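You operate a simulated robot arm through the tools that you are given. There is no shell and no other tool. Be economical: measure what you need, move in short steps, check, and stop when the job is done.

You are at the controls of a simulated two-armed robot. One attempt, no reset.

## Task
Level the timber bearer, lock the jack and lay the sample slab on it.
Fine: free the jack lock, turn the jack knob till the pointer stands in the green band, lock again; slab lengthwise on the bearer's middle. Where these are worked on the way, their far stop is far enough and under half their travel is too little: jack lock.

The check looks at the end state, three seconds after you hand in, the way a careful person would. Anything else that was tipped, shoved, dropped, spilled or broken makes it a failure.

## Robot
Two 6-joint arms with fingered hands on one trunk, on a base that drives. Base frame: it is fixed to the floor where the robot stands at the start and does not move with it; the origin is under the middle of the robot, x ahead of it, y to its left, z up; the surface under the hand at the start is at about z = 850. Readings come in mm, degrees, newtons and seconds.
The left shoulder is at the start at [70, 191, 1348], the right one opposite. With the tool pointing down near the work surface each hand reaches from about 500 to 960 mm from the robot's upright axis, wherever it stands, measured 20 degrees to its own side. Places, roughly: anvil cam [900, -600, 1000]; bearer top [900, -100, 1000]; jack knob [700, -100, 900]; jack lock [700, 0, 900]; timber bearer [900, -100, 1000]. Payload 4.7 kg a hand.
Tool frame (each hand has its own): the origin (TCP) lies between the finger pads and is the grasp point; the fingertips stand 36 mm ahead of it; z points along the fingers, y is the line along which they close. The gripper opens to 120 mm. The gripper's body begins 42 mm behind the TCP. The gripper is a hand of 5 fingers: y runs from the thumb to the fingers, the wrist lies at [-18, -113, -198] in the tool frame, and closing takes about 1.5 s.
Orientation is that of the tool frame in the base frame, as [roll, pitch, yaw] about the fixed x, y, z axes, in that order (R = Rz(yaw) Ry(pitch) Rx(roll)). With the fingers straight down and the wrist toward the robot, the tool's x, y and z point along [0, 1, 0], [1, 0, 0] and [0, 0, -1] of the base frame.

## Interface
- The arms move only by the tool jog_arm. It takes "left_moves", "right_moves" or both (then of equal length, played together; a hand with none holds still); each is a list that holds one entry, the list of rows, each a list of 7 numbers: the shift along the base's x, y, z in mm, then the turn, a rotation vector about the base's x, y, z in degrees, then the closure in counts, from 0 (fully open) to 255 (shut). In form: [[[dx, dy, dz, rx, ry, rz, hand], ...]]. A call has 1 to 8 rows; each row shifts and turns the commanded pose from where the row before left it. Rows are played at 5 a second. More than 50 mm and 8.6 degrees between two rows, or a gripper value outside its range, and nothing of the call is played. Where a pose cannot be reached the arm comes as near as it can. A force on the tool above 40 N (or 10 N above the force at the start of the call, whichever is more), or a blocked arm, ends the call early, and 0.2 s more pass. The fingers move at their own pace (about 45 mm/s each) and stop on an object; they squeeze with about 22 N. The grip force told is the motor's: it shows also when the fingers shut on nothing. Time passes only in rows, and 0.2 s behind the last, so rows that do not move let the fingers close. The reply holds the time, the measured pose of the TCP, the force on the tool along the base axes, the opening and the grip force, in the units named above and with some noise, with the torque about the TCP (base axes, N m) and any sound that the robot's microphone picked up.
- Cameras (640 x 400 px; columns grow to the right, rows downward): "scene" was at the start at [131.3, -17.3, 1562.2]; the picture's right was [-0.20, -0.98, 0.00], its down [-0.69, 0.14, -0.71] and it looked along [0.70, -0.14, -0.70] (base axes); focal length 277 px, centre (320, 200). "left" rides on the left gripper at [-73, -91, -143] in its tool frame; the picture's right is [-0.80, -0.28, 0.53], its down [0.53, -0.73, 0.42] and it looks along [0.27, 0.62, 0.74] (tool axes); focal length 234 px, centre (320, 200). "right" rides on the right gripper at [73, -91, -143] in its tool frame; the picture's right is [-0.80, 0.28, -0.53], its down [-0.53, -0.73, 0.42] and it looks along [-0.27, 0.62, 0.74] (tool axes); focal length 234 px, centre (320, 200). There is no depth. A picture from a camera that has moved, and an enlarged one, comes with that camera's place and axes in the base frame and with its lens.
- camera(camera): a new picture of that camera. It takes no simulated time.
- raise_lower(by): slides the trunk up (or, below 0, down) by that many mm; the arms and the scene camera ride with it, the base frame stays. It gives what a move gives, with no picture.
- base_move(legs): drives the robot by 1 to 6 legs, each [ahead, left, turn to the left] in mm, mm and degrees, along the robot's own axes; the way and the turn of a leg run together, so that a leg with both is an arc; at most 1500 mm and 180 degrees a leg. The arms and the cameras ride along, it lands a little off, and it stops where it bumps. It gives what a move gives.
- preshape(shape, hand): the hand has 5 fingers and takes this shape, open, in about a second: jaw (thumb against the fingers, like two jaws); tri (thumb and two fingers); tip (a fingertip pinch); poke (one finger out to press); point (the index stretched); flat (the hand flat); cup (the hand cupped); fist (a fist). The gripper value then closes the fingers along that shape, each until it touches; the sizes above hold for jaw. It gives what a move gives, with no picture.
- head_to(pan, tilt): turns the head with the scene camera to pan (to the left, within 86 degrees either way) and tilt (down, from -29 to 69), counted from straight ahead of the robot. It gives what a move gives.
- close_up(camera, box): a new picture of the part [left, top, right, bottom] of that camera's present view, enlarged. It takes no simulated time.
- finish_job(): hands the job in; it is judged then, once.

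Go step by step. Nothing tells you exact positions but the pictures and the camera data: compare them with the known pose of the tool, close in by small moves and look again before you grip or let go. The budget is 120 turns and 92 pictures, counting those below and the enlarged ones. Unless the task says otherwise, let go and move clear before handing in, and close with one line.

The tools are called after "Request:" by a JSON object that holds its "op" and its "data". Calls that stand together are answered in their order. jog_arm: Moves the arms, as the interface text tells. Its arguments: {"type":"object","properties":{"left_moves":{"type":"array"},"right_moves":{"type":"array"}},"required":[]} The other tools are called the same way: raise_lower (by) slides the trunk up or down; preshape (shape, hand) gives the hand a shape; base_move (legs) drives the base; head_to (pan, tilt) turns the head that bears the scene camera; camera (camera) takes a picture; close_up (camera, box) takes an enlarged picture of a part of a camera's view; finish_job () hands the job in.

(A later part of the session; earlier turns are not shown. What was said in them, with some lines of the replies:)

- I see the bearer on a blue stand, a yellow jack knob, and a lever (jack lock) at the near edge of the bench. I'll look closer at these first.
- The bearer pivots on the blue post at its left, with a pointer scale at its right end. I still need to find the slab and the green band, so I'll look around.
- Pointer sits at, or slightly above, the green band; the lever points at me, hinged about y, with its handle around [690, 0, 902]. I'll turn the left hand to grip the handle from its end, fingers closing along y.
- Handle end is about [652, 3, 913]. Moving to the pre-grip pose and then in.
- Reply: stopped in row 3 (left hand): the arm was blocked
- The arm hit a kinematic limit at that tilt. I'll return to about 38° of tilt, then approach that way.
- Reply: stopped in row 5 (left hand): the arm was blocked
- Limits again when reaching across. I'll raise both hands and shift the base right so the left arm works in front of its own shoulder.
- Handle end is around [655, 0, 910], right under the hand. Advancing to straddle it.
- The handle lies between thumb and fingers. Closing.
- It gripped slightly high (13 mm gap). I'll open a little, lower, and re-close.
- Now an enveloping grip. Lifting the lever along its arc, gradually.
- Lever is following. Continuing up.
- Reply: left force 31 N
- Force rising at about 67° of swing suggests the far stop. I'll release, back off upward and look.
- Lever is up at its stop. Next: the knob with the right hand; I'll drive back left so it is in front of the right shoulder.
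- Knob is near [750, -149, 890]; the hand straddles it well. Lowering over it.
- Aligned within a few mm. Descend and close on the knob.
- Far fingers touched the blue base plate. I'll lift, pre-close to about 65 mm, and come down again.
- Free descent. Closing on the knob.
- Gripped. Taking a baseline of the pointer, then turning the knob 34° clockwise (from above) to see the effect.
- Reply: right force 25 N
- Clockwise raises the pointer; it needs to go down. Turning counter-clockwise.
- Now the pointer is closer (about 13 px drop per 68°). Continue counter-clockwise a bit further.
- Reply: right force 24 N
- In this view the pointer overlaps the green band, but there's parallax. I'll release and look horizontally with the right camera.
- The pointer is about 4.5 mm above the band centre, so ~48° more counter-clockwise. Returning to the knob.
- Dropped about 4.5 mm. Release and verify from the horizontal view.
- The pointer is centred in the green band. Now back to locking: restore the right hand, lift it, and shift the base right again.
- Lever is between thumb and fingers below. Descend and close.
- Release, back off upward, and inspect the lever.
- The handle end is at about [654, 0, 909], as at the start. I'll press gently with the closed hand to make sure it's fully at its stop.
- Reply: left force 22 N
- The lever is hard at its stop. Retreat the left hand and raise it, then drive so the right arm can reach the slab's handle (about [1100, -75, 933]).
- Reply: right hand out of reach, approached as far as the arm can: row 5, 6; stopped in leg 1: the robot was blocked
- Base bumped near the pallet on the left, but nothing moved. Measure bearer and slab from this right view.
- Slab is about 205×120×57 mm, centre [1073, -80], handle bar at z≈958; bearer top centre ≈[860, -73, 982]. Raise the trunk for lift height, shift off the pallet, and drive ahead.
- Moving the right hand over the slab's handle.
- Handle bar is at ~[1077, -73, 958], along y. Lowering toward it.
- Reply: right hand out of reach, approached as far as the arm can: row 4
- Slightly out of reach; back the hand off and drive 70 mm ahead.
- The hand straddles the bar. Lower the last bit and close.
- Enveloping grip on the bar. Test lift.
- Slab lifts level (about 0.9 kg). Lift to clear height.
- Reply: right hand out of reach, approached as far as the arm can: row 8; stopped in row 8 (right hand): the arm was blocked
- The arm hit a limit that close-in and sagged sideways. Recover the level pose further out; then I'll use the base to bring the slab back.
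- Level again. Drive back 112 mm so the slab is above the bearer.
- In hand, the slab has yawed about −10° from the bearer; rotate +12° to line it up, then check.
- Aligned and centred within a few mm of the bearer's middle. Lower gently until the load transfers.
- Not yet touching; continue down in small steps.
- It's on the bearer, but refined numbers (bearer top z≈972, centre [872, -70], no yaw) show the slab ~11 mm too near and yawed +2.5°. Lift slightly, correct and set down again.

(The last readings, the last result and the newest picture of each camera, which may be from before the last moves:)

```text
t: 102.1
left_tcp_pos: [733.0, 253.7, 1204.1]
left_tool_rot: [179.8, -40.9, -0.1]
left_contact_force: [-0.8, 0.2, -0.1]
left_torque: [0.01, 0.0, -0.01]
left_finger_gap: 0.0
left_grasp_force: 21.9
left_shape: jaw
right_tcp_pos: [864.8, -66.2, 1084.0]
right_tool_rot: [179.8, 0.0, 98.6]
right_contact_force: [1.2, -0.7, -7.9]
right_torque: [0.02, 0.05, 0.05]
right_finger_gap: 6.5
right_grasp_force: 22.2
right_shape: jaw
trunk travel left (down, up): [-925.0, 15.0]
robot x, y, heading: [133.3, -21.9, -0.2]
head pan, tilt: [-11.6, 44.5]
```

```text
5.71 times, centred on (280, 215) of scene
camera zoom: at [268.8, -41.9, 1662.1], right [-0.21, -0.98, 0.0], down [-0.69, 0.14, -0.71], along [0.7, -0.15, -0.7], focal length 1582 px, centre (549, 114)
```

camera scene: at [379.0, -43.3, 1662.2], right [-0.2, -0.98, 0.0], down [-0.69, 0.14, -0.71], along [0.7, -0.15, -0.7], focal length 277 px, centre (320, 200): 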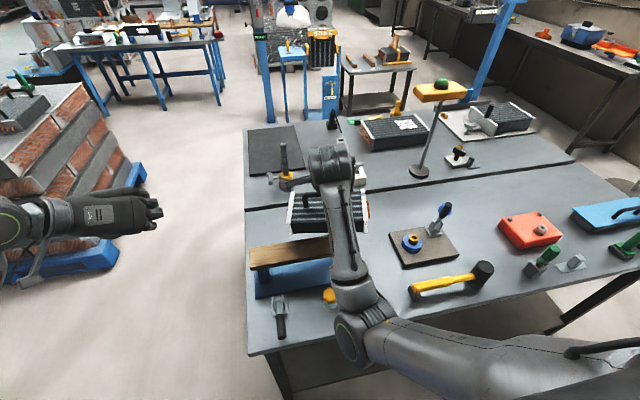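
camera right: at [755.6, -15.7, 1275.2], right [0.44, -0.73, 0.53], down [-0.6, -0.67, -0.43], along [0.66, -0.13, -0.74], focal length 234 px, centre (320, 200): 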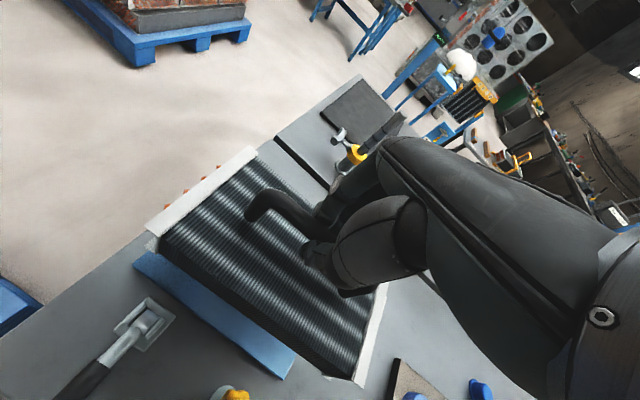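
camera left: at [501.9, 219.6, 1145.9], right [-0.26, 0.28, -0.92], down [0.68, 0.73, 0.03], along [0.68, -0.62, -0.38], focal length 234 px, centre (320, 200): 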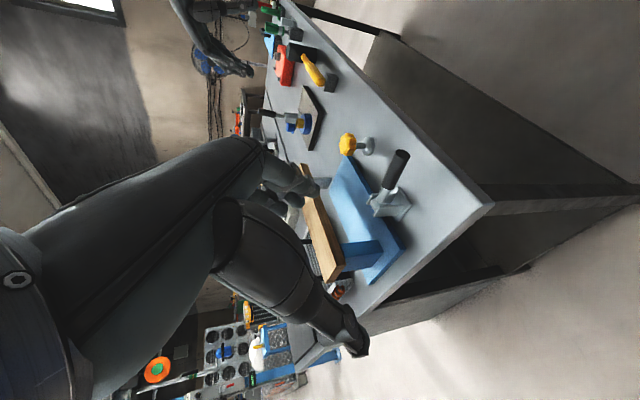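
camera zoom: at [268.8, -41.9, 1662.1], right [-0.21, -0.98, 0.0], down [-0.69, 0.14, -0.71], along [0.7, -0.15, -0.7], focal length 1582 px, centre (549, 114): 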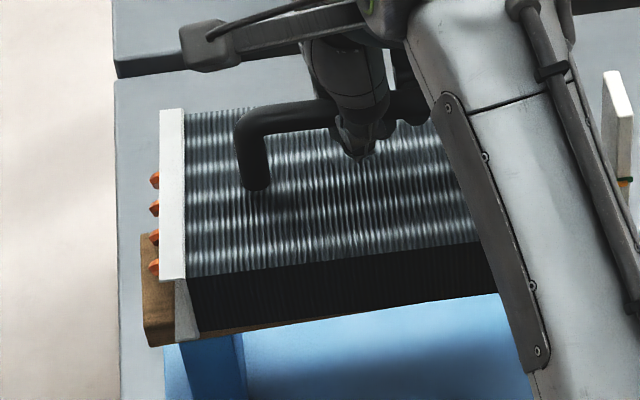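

Now centred within a few mm and parallel. Set down.

Request:
{"op": "jog_arm", "data": {"right_moves": [[[-2, 2, -2, 0, 0, 0, 255], [0, 0, -2, 0, 0, 0, 255], [0, 0, 0, 0, 0, 0, 255]]]}}

Request:
{"op": "jog_arm", "data": {"right_moves": [[[0, 0, -1.5, 0, 0, 0, 255], [0, 0, 0, 0, 0, 0, 255]]]}}

```text
t: 102.9
left_tcp_pos: [732.7, 254.1, 1203.7]
left_tool_rot: [179.7, -41.0, -0.1]
left_contact_force: [0.3, -0.4, 0.5]
left_torque: [0.02, 0.03, -0.01]
left_finger_gap: 0.0
left_grasp_force: 21.6
left_shape: jaw
right_tcp_pos: [863.3, -63.8, 1080.2]
right_tool_rot: [179.9, -0.1, 98.7]
right_contact_force: [-1.8, 0.3, -9.1]
right_torque: [0.02, 0.08, -0.05]
right_finger_gap: 6.6
right_grasp_force: 22.1
right_shape: jaw
trunk travel left (down, up): [-925.0, 15.0]
robot x, y, heading: [138.4, -22.2, -0.0]
head pan, tilt: [-11.6, 44.5]
```

```text
t: 103.5
left_tcp_pos: [733.8, 254.0, 1203.7]
left_tool_rot: [179.8, -40.9, -0.2]
left_contact_force: [0.5, 0.6, 0.1]
left_torque: [0.0, 0.0, -0.03]
left_finger_gap: 0.0
left_grasp_force: 22.2
left_shape: jaw
right_tcp_pos: [863.9, -63.6, 1079.0]
right_tool_rot: [179.9, 0.0, 98.6]
right_contact_force: [-0.3, -0.5, -8.8]
right_torque: [-0.02, 0.12, 0.0]
right_finger_gap: 6.6
right_grasp_force: 22.1
right_shape: jaw
trunk travel left (down, up): [-925.0, 15.0]
robot x, y, heading: [137.3, -22.8, -0.2]
head pan, tilt: [-11.6, 44.5]
```

Request:
{"op": "jog_arm", "data": {"right_moves": [[[0, 0, -2, 0, 0, 0, 255], [0, 0, 0, 0, 0, 0, 255]]]}}

Request:
{"op": "jog_arm", "data": {"right_moves": [[[0, 0, -2, 0, 0, 0, 255], [0, 0, 0, 0, 0, 0, 255]]]}}

```text
t: 104.1
left_tcp_pos: [733.0, 255.2, 1204.0]
left_tool_rot: [179.9, -40.9, -0.2]
left_contact_force: [0.4, -0.2, -0.8]
left_torque: [0.0, 0.02, -0.04]
left_finger_gap: 0.1
left_grasp_force: 21.9
left_shape: jaw
right_tcp_pos: [864.1, -62.7, 1078.3]
right_tool_rot: [179.7, -0.1, 98.6]
right_contact_force: [0.4, -0.6, -6.3]
right_torque: [0.0, 0.05, 0.01]
right_finger_gap: 6.8
right_grasp_force: 22.1
right_shape: jaw
trunk travel left (down, up): [-925.0, 15.0]
robot x, y, heading: [134.7, -26.6, -0.0]
head pan, tilt: [-11.6, 44.5]
```

```text
t: 104.7
left_tcp_pos: [732.4, 253.2, 1204.1]
left_tool_rot: [179.9, -40.9, -0.4]
left_contact_force: [0.4, 0.2, 0.4]
left_torque: [0.01, -0.03, 0.0]
left_finger_gap: 0.0
left_grasp_force: 21.8
left_shape: jaw
right_tcp_pos: [863.1, -63.7, 1076.4]
right_tool_rot: [179.7, 0.1, 98.6]
right_contact_force: [2.0, -0.8, 2.4]
right_torque: [-0.02, -0.02, 0.03]
right_finger_gap: 6.6
right_grasp_force: 21.9
right_shape: jaw
trunk travel left (down, up): [-925.0, 15.0]
robot x, y, heading: [139.0, -21.9, -0.4]
head pan, tilt: [-11.6, 44.5]
```

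Weight is on the bearer. Opening the hand.

Request:
{"op": "jog_arm", "data": {"right_moves": [[[0, 0, 0, 0, 0, 0, 150], [0, 0, 0, 0, 0, 0, 80], [0, 0, 0, 0, 0, 0, 0], [0, 0, 0, 0, 0, 0, 0], [0, 0, 0, 0, 0, 0, 0], [0, 0, 0, 0, 0, 0, 0], [0, 0, 0, 0, 0, 0, 0], [0, 0, 0, 0, 0, 0, 0]]]}}

Request:
{"op": "close_up", "data": {"camera": "scene", "box": [230, 160, 358, 250]}}

```text
t: 106.5
left_tcp_pos: [732.5, 253.5, 1203.2]
left_tool_rot: [179.9, -40.9, -0.2]
left_contact_force: [-0.4, 0.2, 0.1]
left_torque: [-0.01, -0.03, -0.02]
left_finger_gap: 0.2
left_grasp_force: 21.8
left_shape: jaw
right_tcp_pos: [863.4, -63.3, 1075.6]
right_tool_rot: [179.8, 0.0, 98.6]
right_contact_force: [0.3, -0.2, -0.3]
right_torque: [0.03, -0.01, 0.02]
right_finger_gap: 119.8
right_grasp_force: 0.1
right_shape: jaw
trunk travel left (down, up): [-925.0, 15.0]
robot x, y, heading: [135.5, -21.2, -0.2]
head pan, tilt: [-11.6, 44.5]
```

```text
4.44 times, centred on (294, 205) of scene
camera zoom: at [267.5, -41.8, 1662.2], right [-0.21, -0.98, 0.0], down [-0.69, 0.14, -0.71], along [0.7, -0.15, -0.7], focal length 1230 px, centre (436, 178)
```

zoom: 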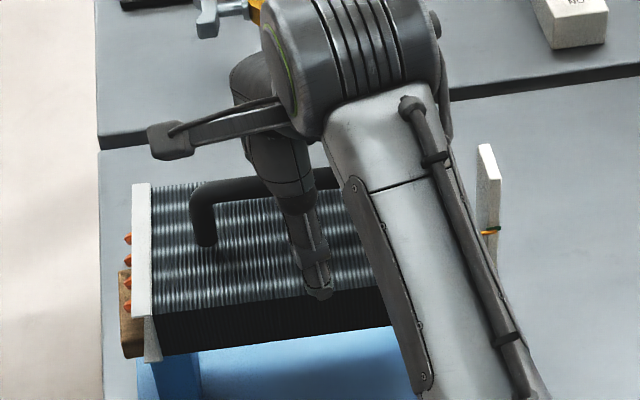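

Slab rests stably. Raise the hand straight up.

Request:
{"op": "jog_arm", "data": {"right_moves": [[[0, 0, 12, 0, 0, 0, 0], [0, 0, 15, 0, 0, 0, 0], [0, 0, 15, 0, 0, 0, 0], [0, 0, 15, 0, 0, 0, 0], [0, 0, 15, 0, 0, 0, 0]]]}}

Request:
{"op": "camera", "data": {"camera": "right"}}

```text
t: 107.7
left_tcp_pos: [732.9, 255.2, 1204.0]
left_tool_rot: [179.9, -40.9, -0.2]
left_contact_force: [0.3, 0.9, 0.0]
left_torque: [-0.01, -0.01, 0.0]
left_finger_gap: 0.2
left_grasp_force: 22.0
left_shape: jaw
right_tcp_pos: [863.4, -63.9, 1147.7]
right_tool_rot: [179.9, 0.0, 98.7]
right_contact_force: [-0.3, -0.6, 0.7]
right_torque: [-0.03, -0.03, 0.0]
right_finger_gap: 119.5
right_grasp_force: 0.0
right_shape: jaw
trunk travel left (down, up): [-925.0, 15.0]
robot x, y, heading: [135.3, -26.3, -0.2]
head pan, tilt: [-11.6, 44.5]
```

```text
7 pictures are left
camera right: at [762.6, -5.0, 1291.3], right [0.4, -0.75, 0.53], down [-0.64, -0.64, -0.43], along [0.66, -0.17, -0.74], focal length 234 px, centre (320, 200)
```

right: 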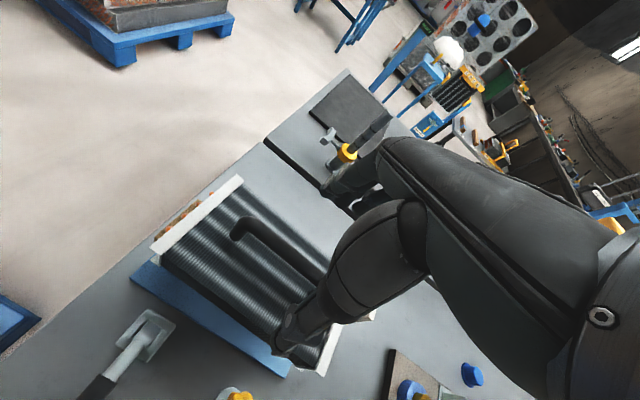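

Clear of the handle. Drive back and take a final look.

Request:
{"op": "raise_lower", "data": {"by": 14}}

Request:
{"op": "base_move", "data": {"legs": [[-220, 0, 0]]}}

Request:
{"op": "jog_arm", "data": {"right_moves": [[[0, -30, 0, 0, 0, 0, 0], [0, -40, 0, 0, 0, 0, 0], [0, -40, 0, 0, 0, 0, 0], [0, -40, 0, 0, 0, 0, 0], [0, -40, 0, 0, 0, 0, 0]]]}}

Request:
{"op": "close_up", "data": {"camera": "scene", "box": [230, 110, 390, 210]}}

```text
t: 108.3
left_tcp_pos: [731.1, 254.2, 1217.3]
left_tool_rot: [179.8, -41.0, -0.3]
left_contact_force: [0.1, -0.6, -0.3]
left_torque: [0.01, 0.01, 0.01]
left_finger_gap: 0.0
left_grasp_force: 21.7
left_shape: jaw
right_tcp_pos: [862.5, -63.1, 1163.3]
right_tool_rot: [179.8, -0.1, 98.6]
right_contact_force: [0.0, -0.1, 0.4]
right_torque: [0.01, 0.03, -0.03]
right_finger_gap: 119.4
right_grasp_force: 0.1
right_shape: jaw
trunk travel left (down, up): [-939.0, 1.0]
robot x, y, heading: [133.1, -22.4, -0.0]
head pan, tilt: [-11.6, 44.5]
```

```text
t: 110.0
left_tcp_pos: [511.7, 256.1, 1216.8]
left_tool_rot: [180.0, -40.8, -0.1]
left_contact_force: [0.0, 1.2, -0.2]
left_torque: [0.02, 0.01, 0.0]
left_finger_gap: 0.0
left_grasp_force: 22.1
left_shape: jaw
right_tcp_pos: [643.8, -61.0, 1159.2]
right_tool_rot: [180.0, -0.1, 98.7]
right_contact_force: [0.4, 0.3, 0.7]
right_torque: [-0.02, -0.03, -0.02]
right_finger_gap: 119.5
right_grasp_force: 0.1
right_shape: jaw
trunk travel left (down, up): [-939.0, 1.0]
robot x, y, heading: [-85.9, -22.2, -0.1]
head pan, tilt: [-11.6, 44.5]
```

```text
t: 111.2
left_tcp_pos: [509.5, 254.5, 1218.9]
left_tool_rot: [-179.9, -40.9, -0.2]
left_contact_force: [0.8, -0.8, -0.7]
left_torque: [0.01, 0.0, 0.0]
left_finger_gap: 0.2
left_grasp_force: 22.0
left_shape: jaw
right_tcp_pos: [641.2, -254.1, 1159.8]
right_tool_rot: [179.8, -0.1, 98.7]
right_contact_force: [0.1, 0.1, -0.2]
right_torque: [0.03, -0.01, 0.02]
right_finger_gap: 119.4
right_grasp_force: 0.0
right_shape: jaw
trunk travel left (down, up): [-939.0, 1.0]
robot x, y, heading: [-84.2, -23.9, -0.1]
head pan, tilt: [-11.6, 44.5]
```

```text
4.00 times, centred on (310, 160) of scene
camera zoom: at [45.6, -44.0, 1676.1], right [-0.2, -0.98, 0.0], down [-0.69, 0.14, -0.71], along [0.7, -0.14, -0.7], focal length 1107 px, centre (360, 360)
```

zoom: 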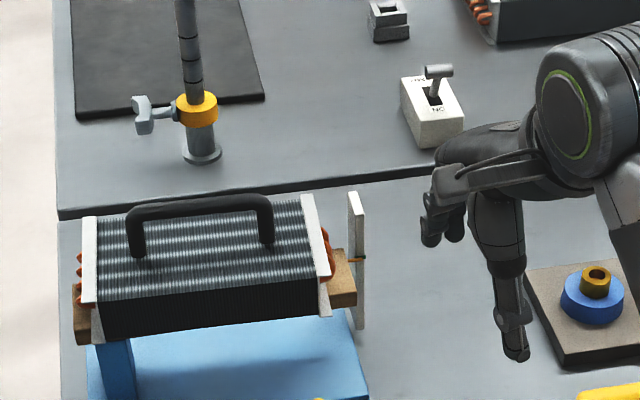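

Slab sits lengthwise and nearly centred. Final checks on pointer and lever.

Request:
{"op": "close_up", "data": {"camera": "scene", "box": [308, 154, 332, 194]}}

Request:
{"op": "camera", "data": {"camera": "scene"}}

Request:
{"op": "close_up", "data": {"camera": "right", "box": [0, 0, 400, 250]}}

```text
10.00 times, centred on (320, 174) of scene
camera zoom: at [45.6, -44.0, 1676.1], right [-0.2, -0.98, 0.0], down [-0.69, 0.14, -0.71], along [0.7, -0.14, -0.7], focal length 2768 px, centre (320, 460)
```

zoom: 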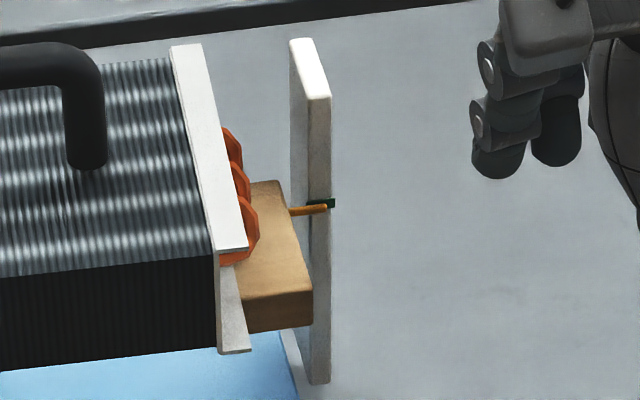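

```text
4 pictures are left
camera scene: at [45.6, -44.0, 1676.1], right [-0.2, -0.98, 0.0], down [-0.69, 0.14, -0.71], along [0.7, -0.14, -0.7], focal length 277 px, centre (320, 200)
```

scene: 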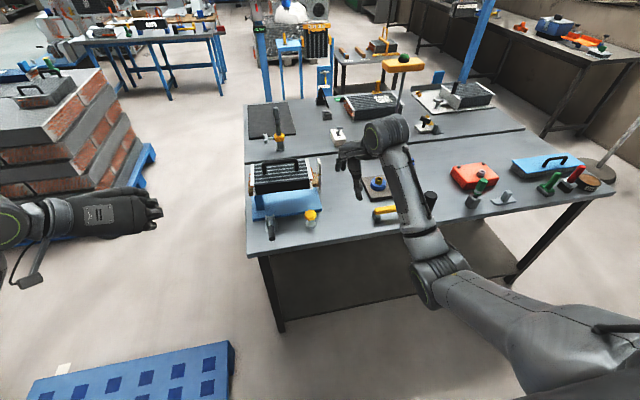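

```text
1.60 times, centred on (200, 125) of right
camera zoom: at [540.7, -196.2, 1304.0], right [0.4, -0.75, 0.52], down [-0.64, -0.64, -0.43], along [0.66, -0.17, -0.74], focal length 375 px, centre (512, 320)
```

zoom: 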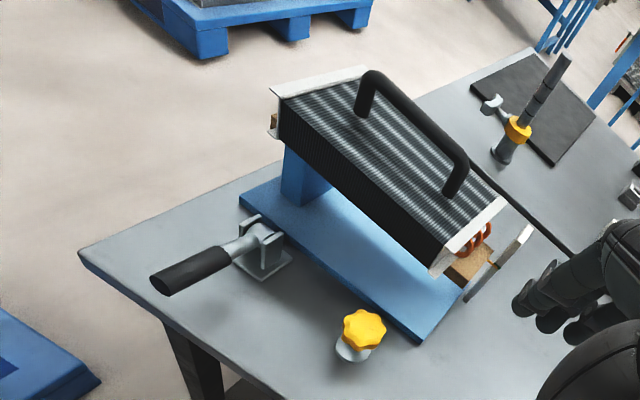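

The pointer still stands in the green band, the lever is down and locked, and the slab lies centred on the bearer. Both hands are clear, so I'm handing in.

Request:
{"op": "finish_job", "data": {}}

```text
The job is handed in.
```

The bearer is levelled with the pointer in the green band, the jack is locked again, and the slab lies lengthwise on the bearer's middle, within about 5 mm by the camera views. The base bumped once, on the pallet at the left, which did not appear to move.
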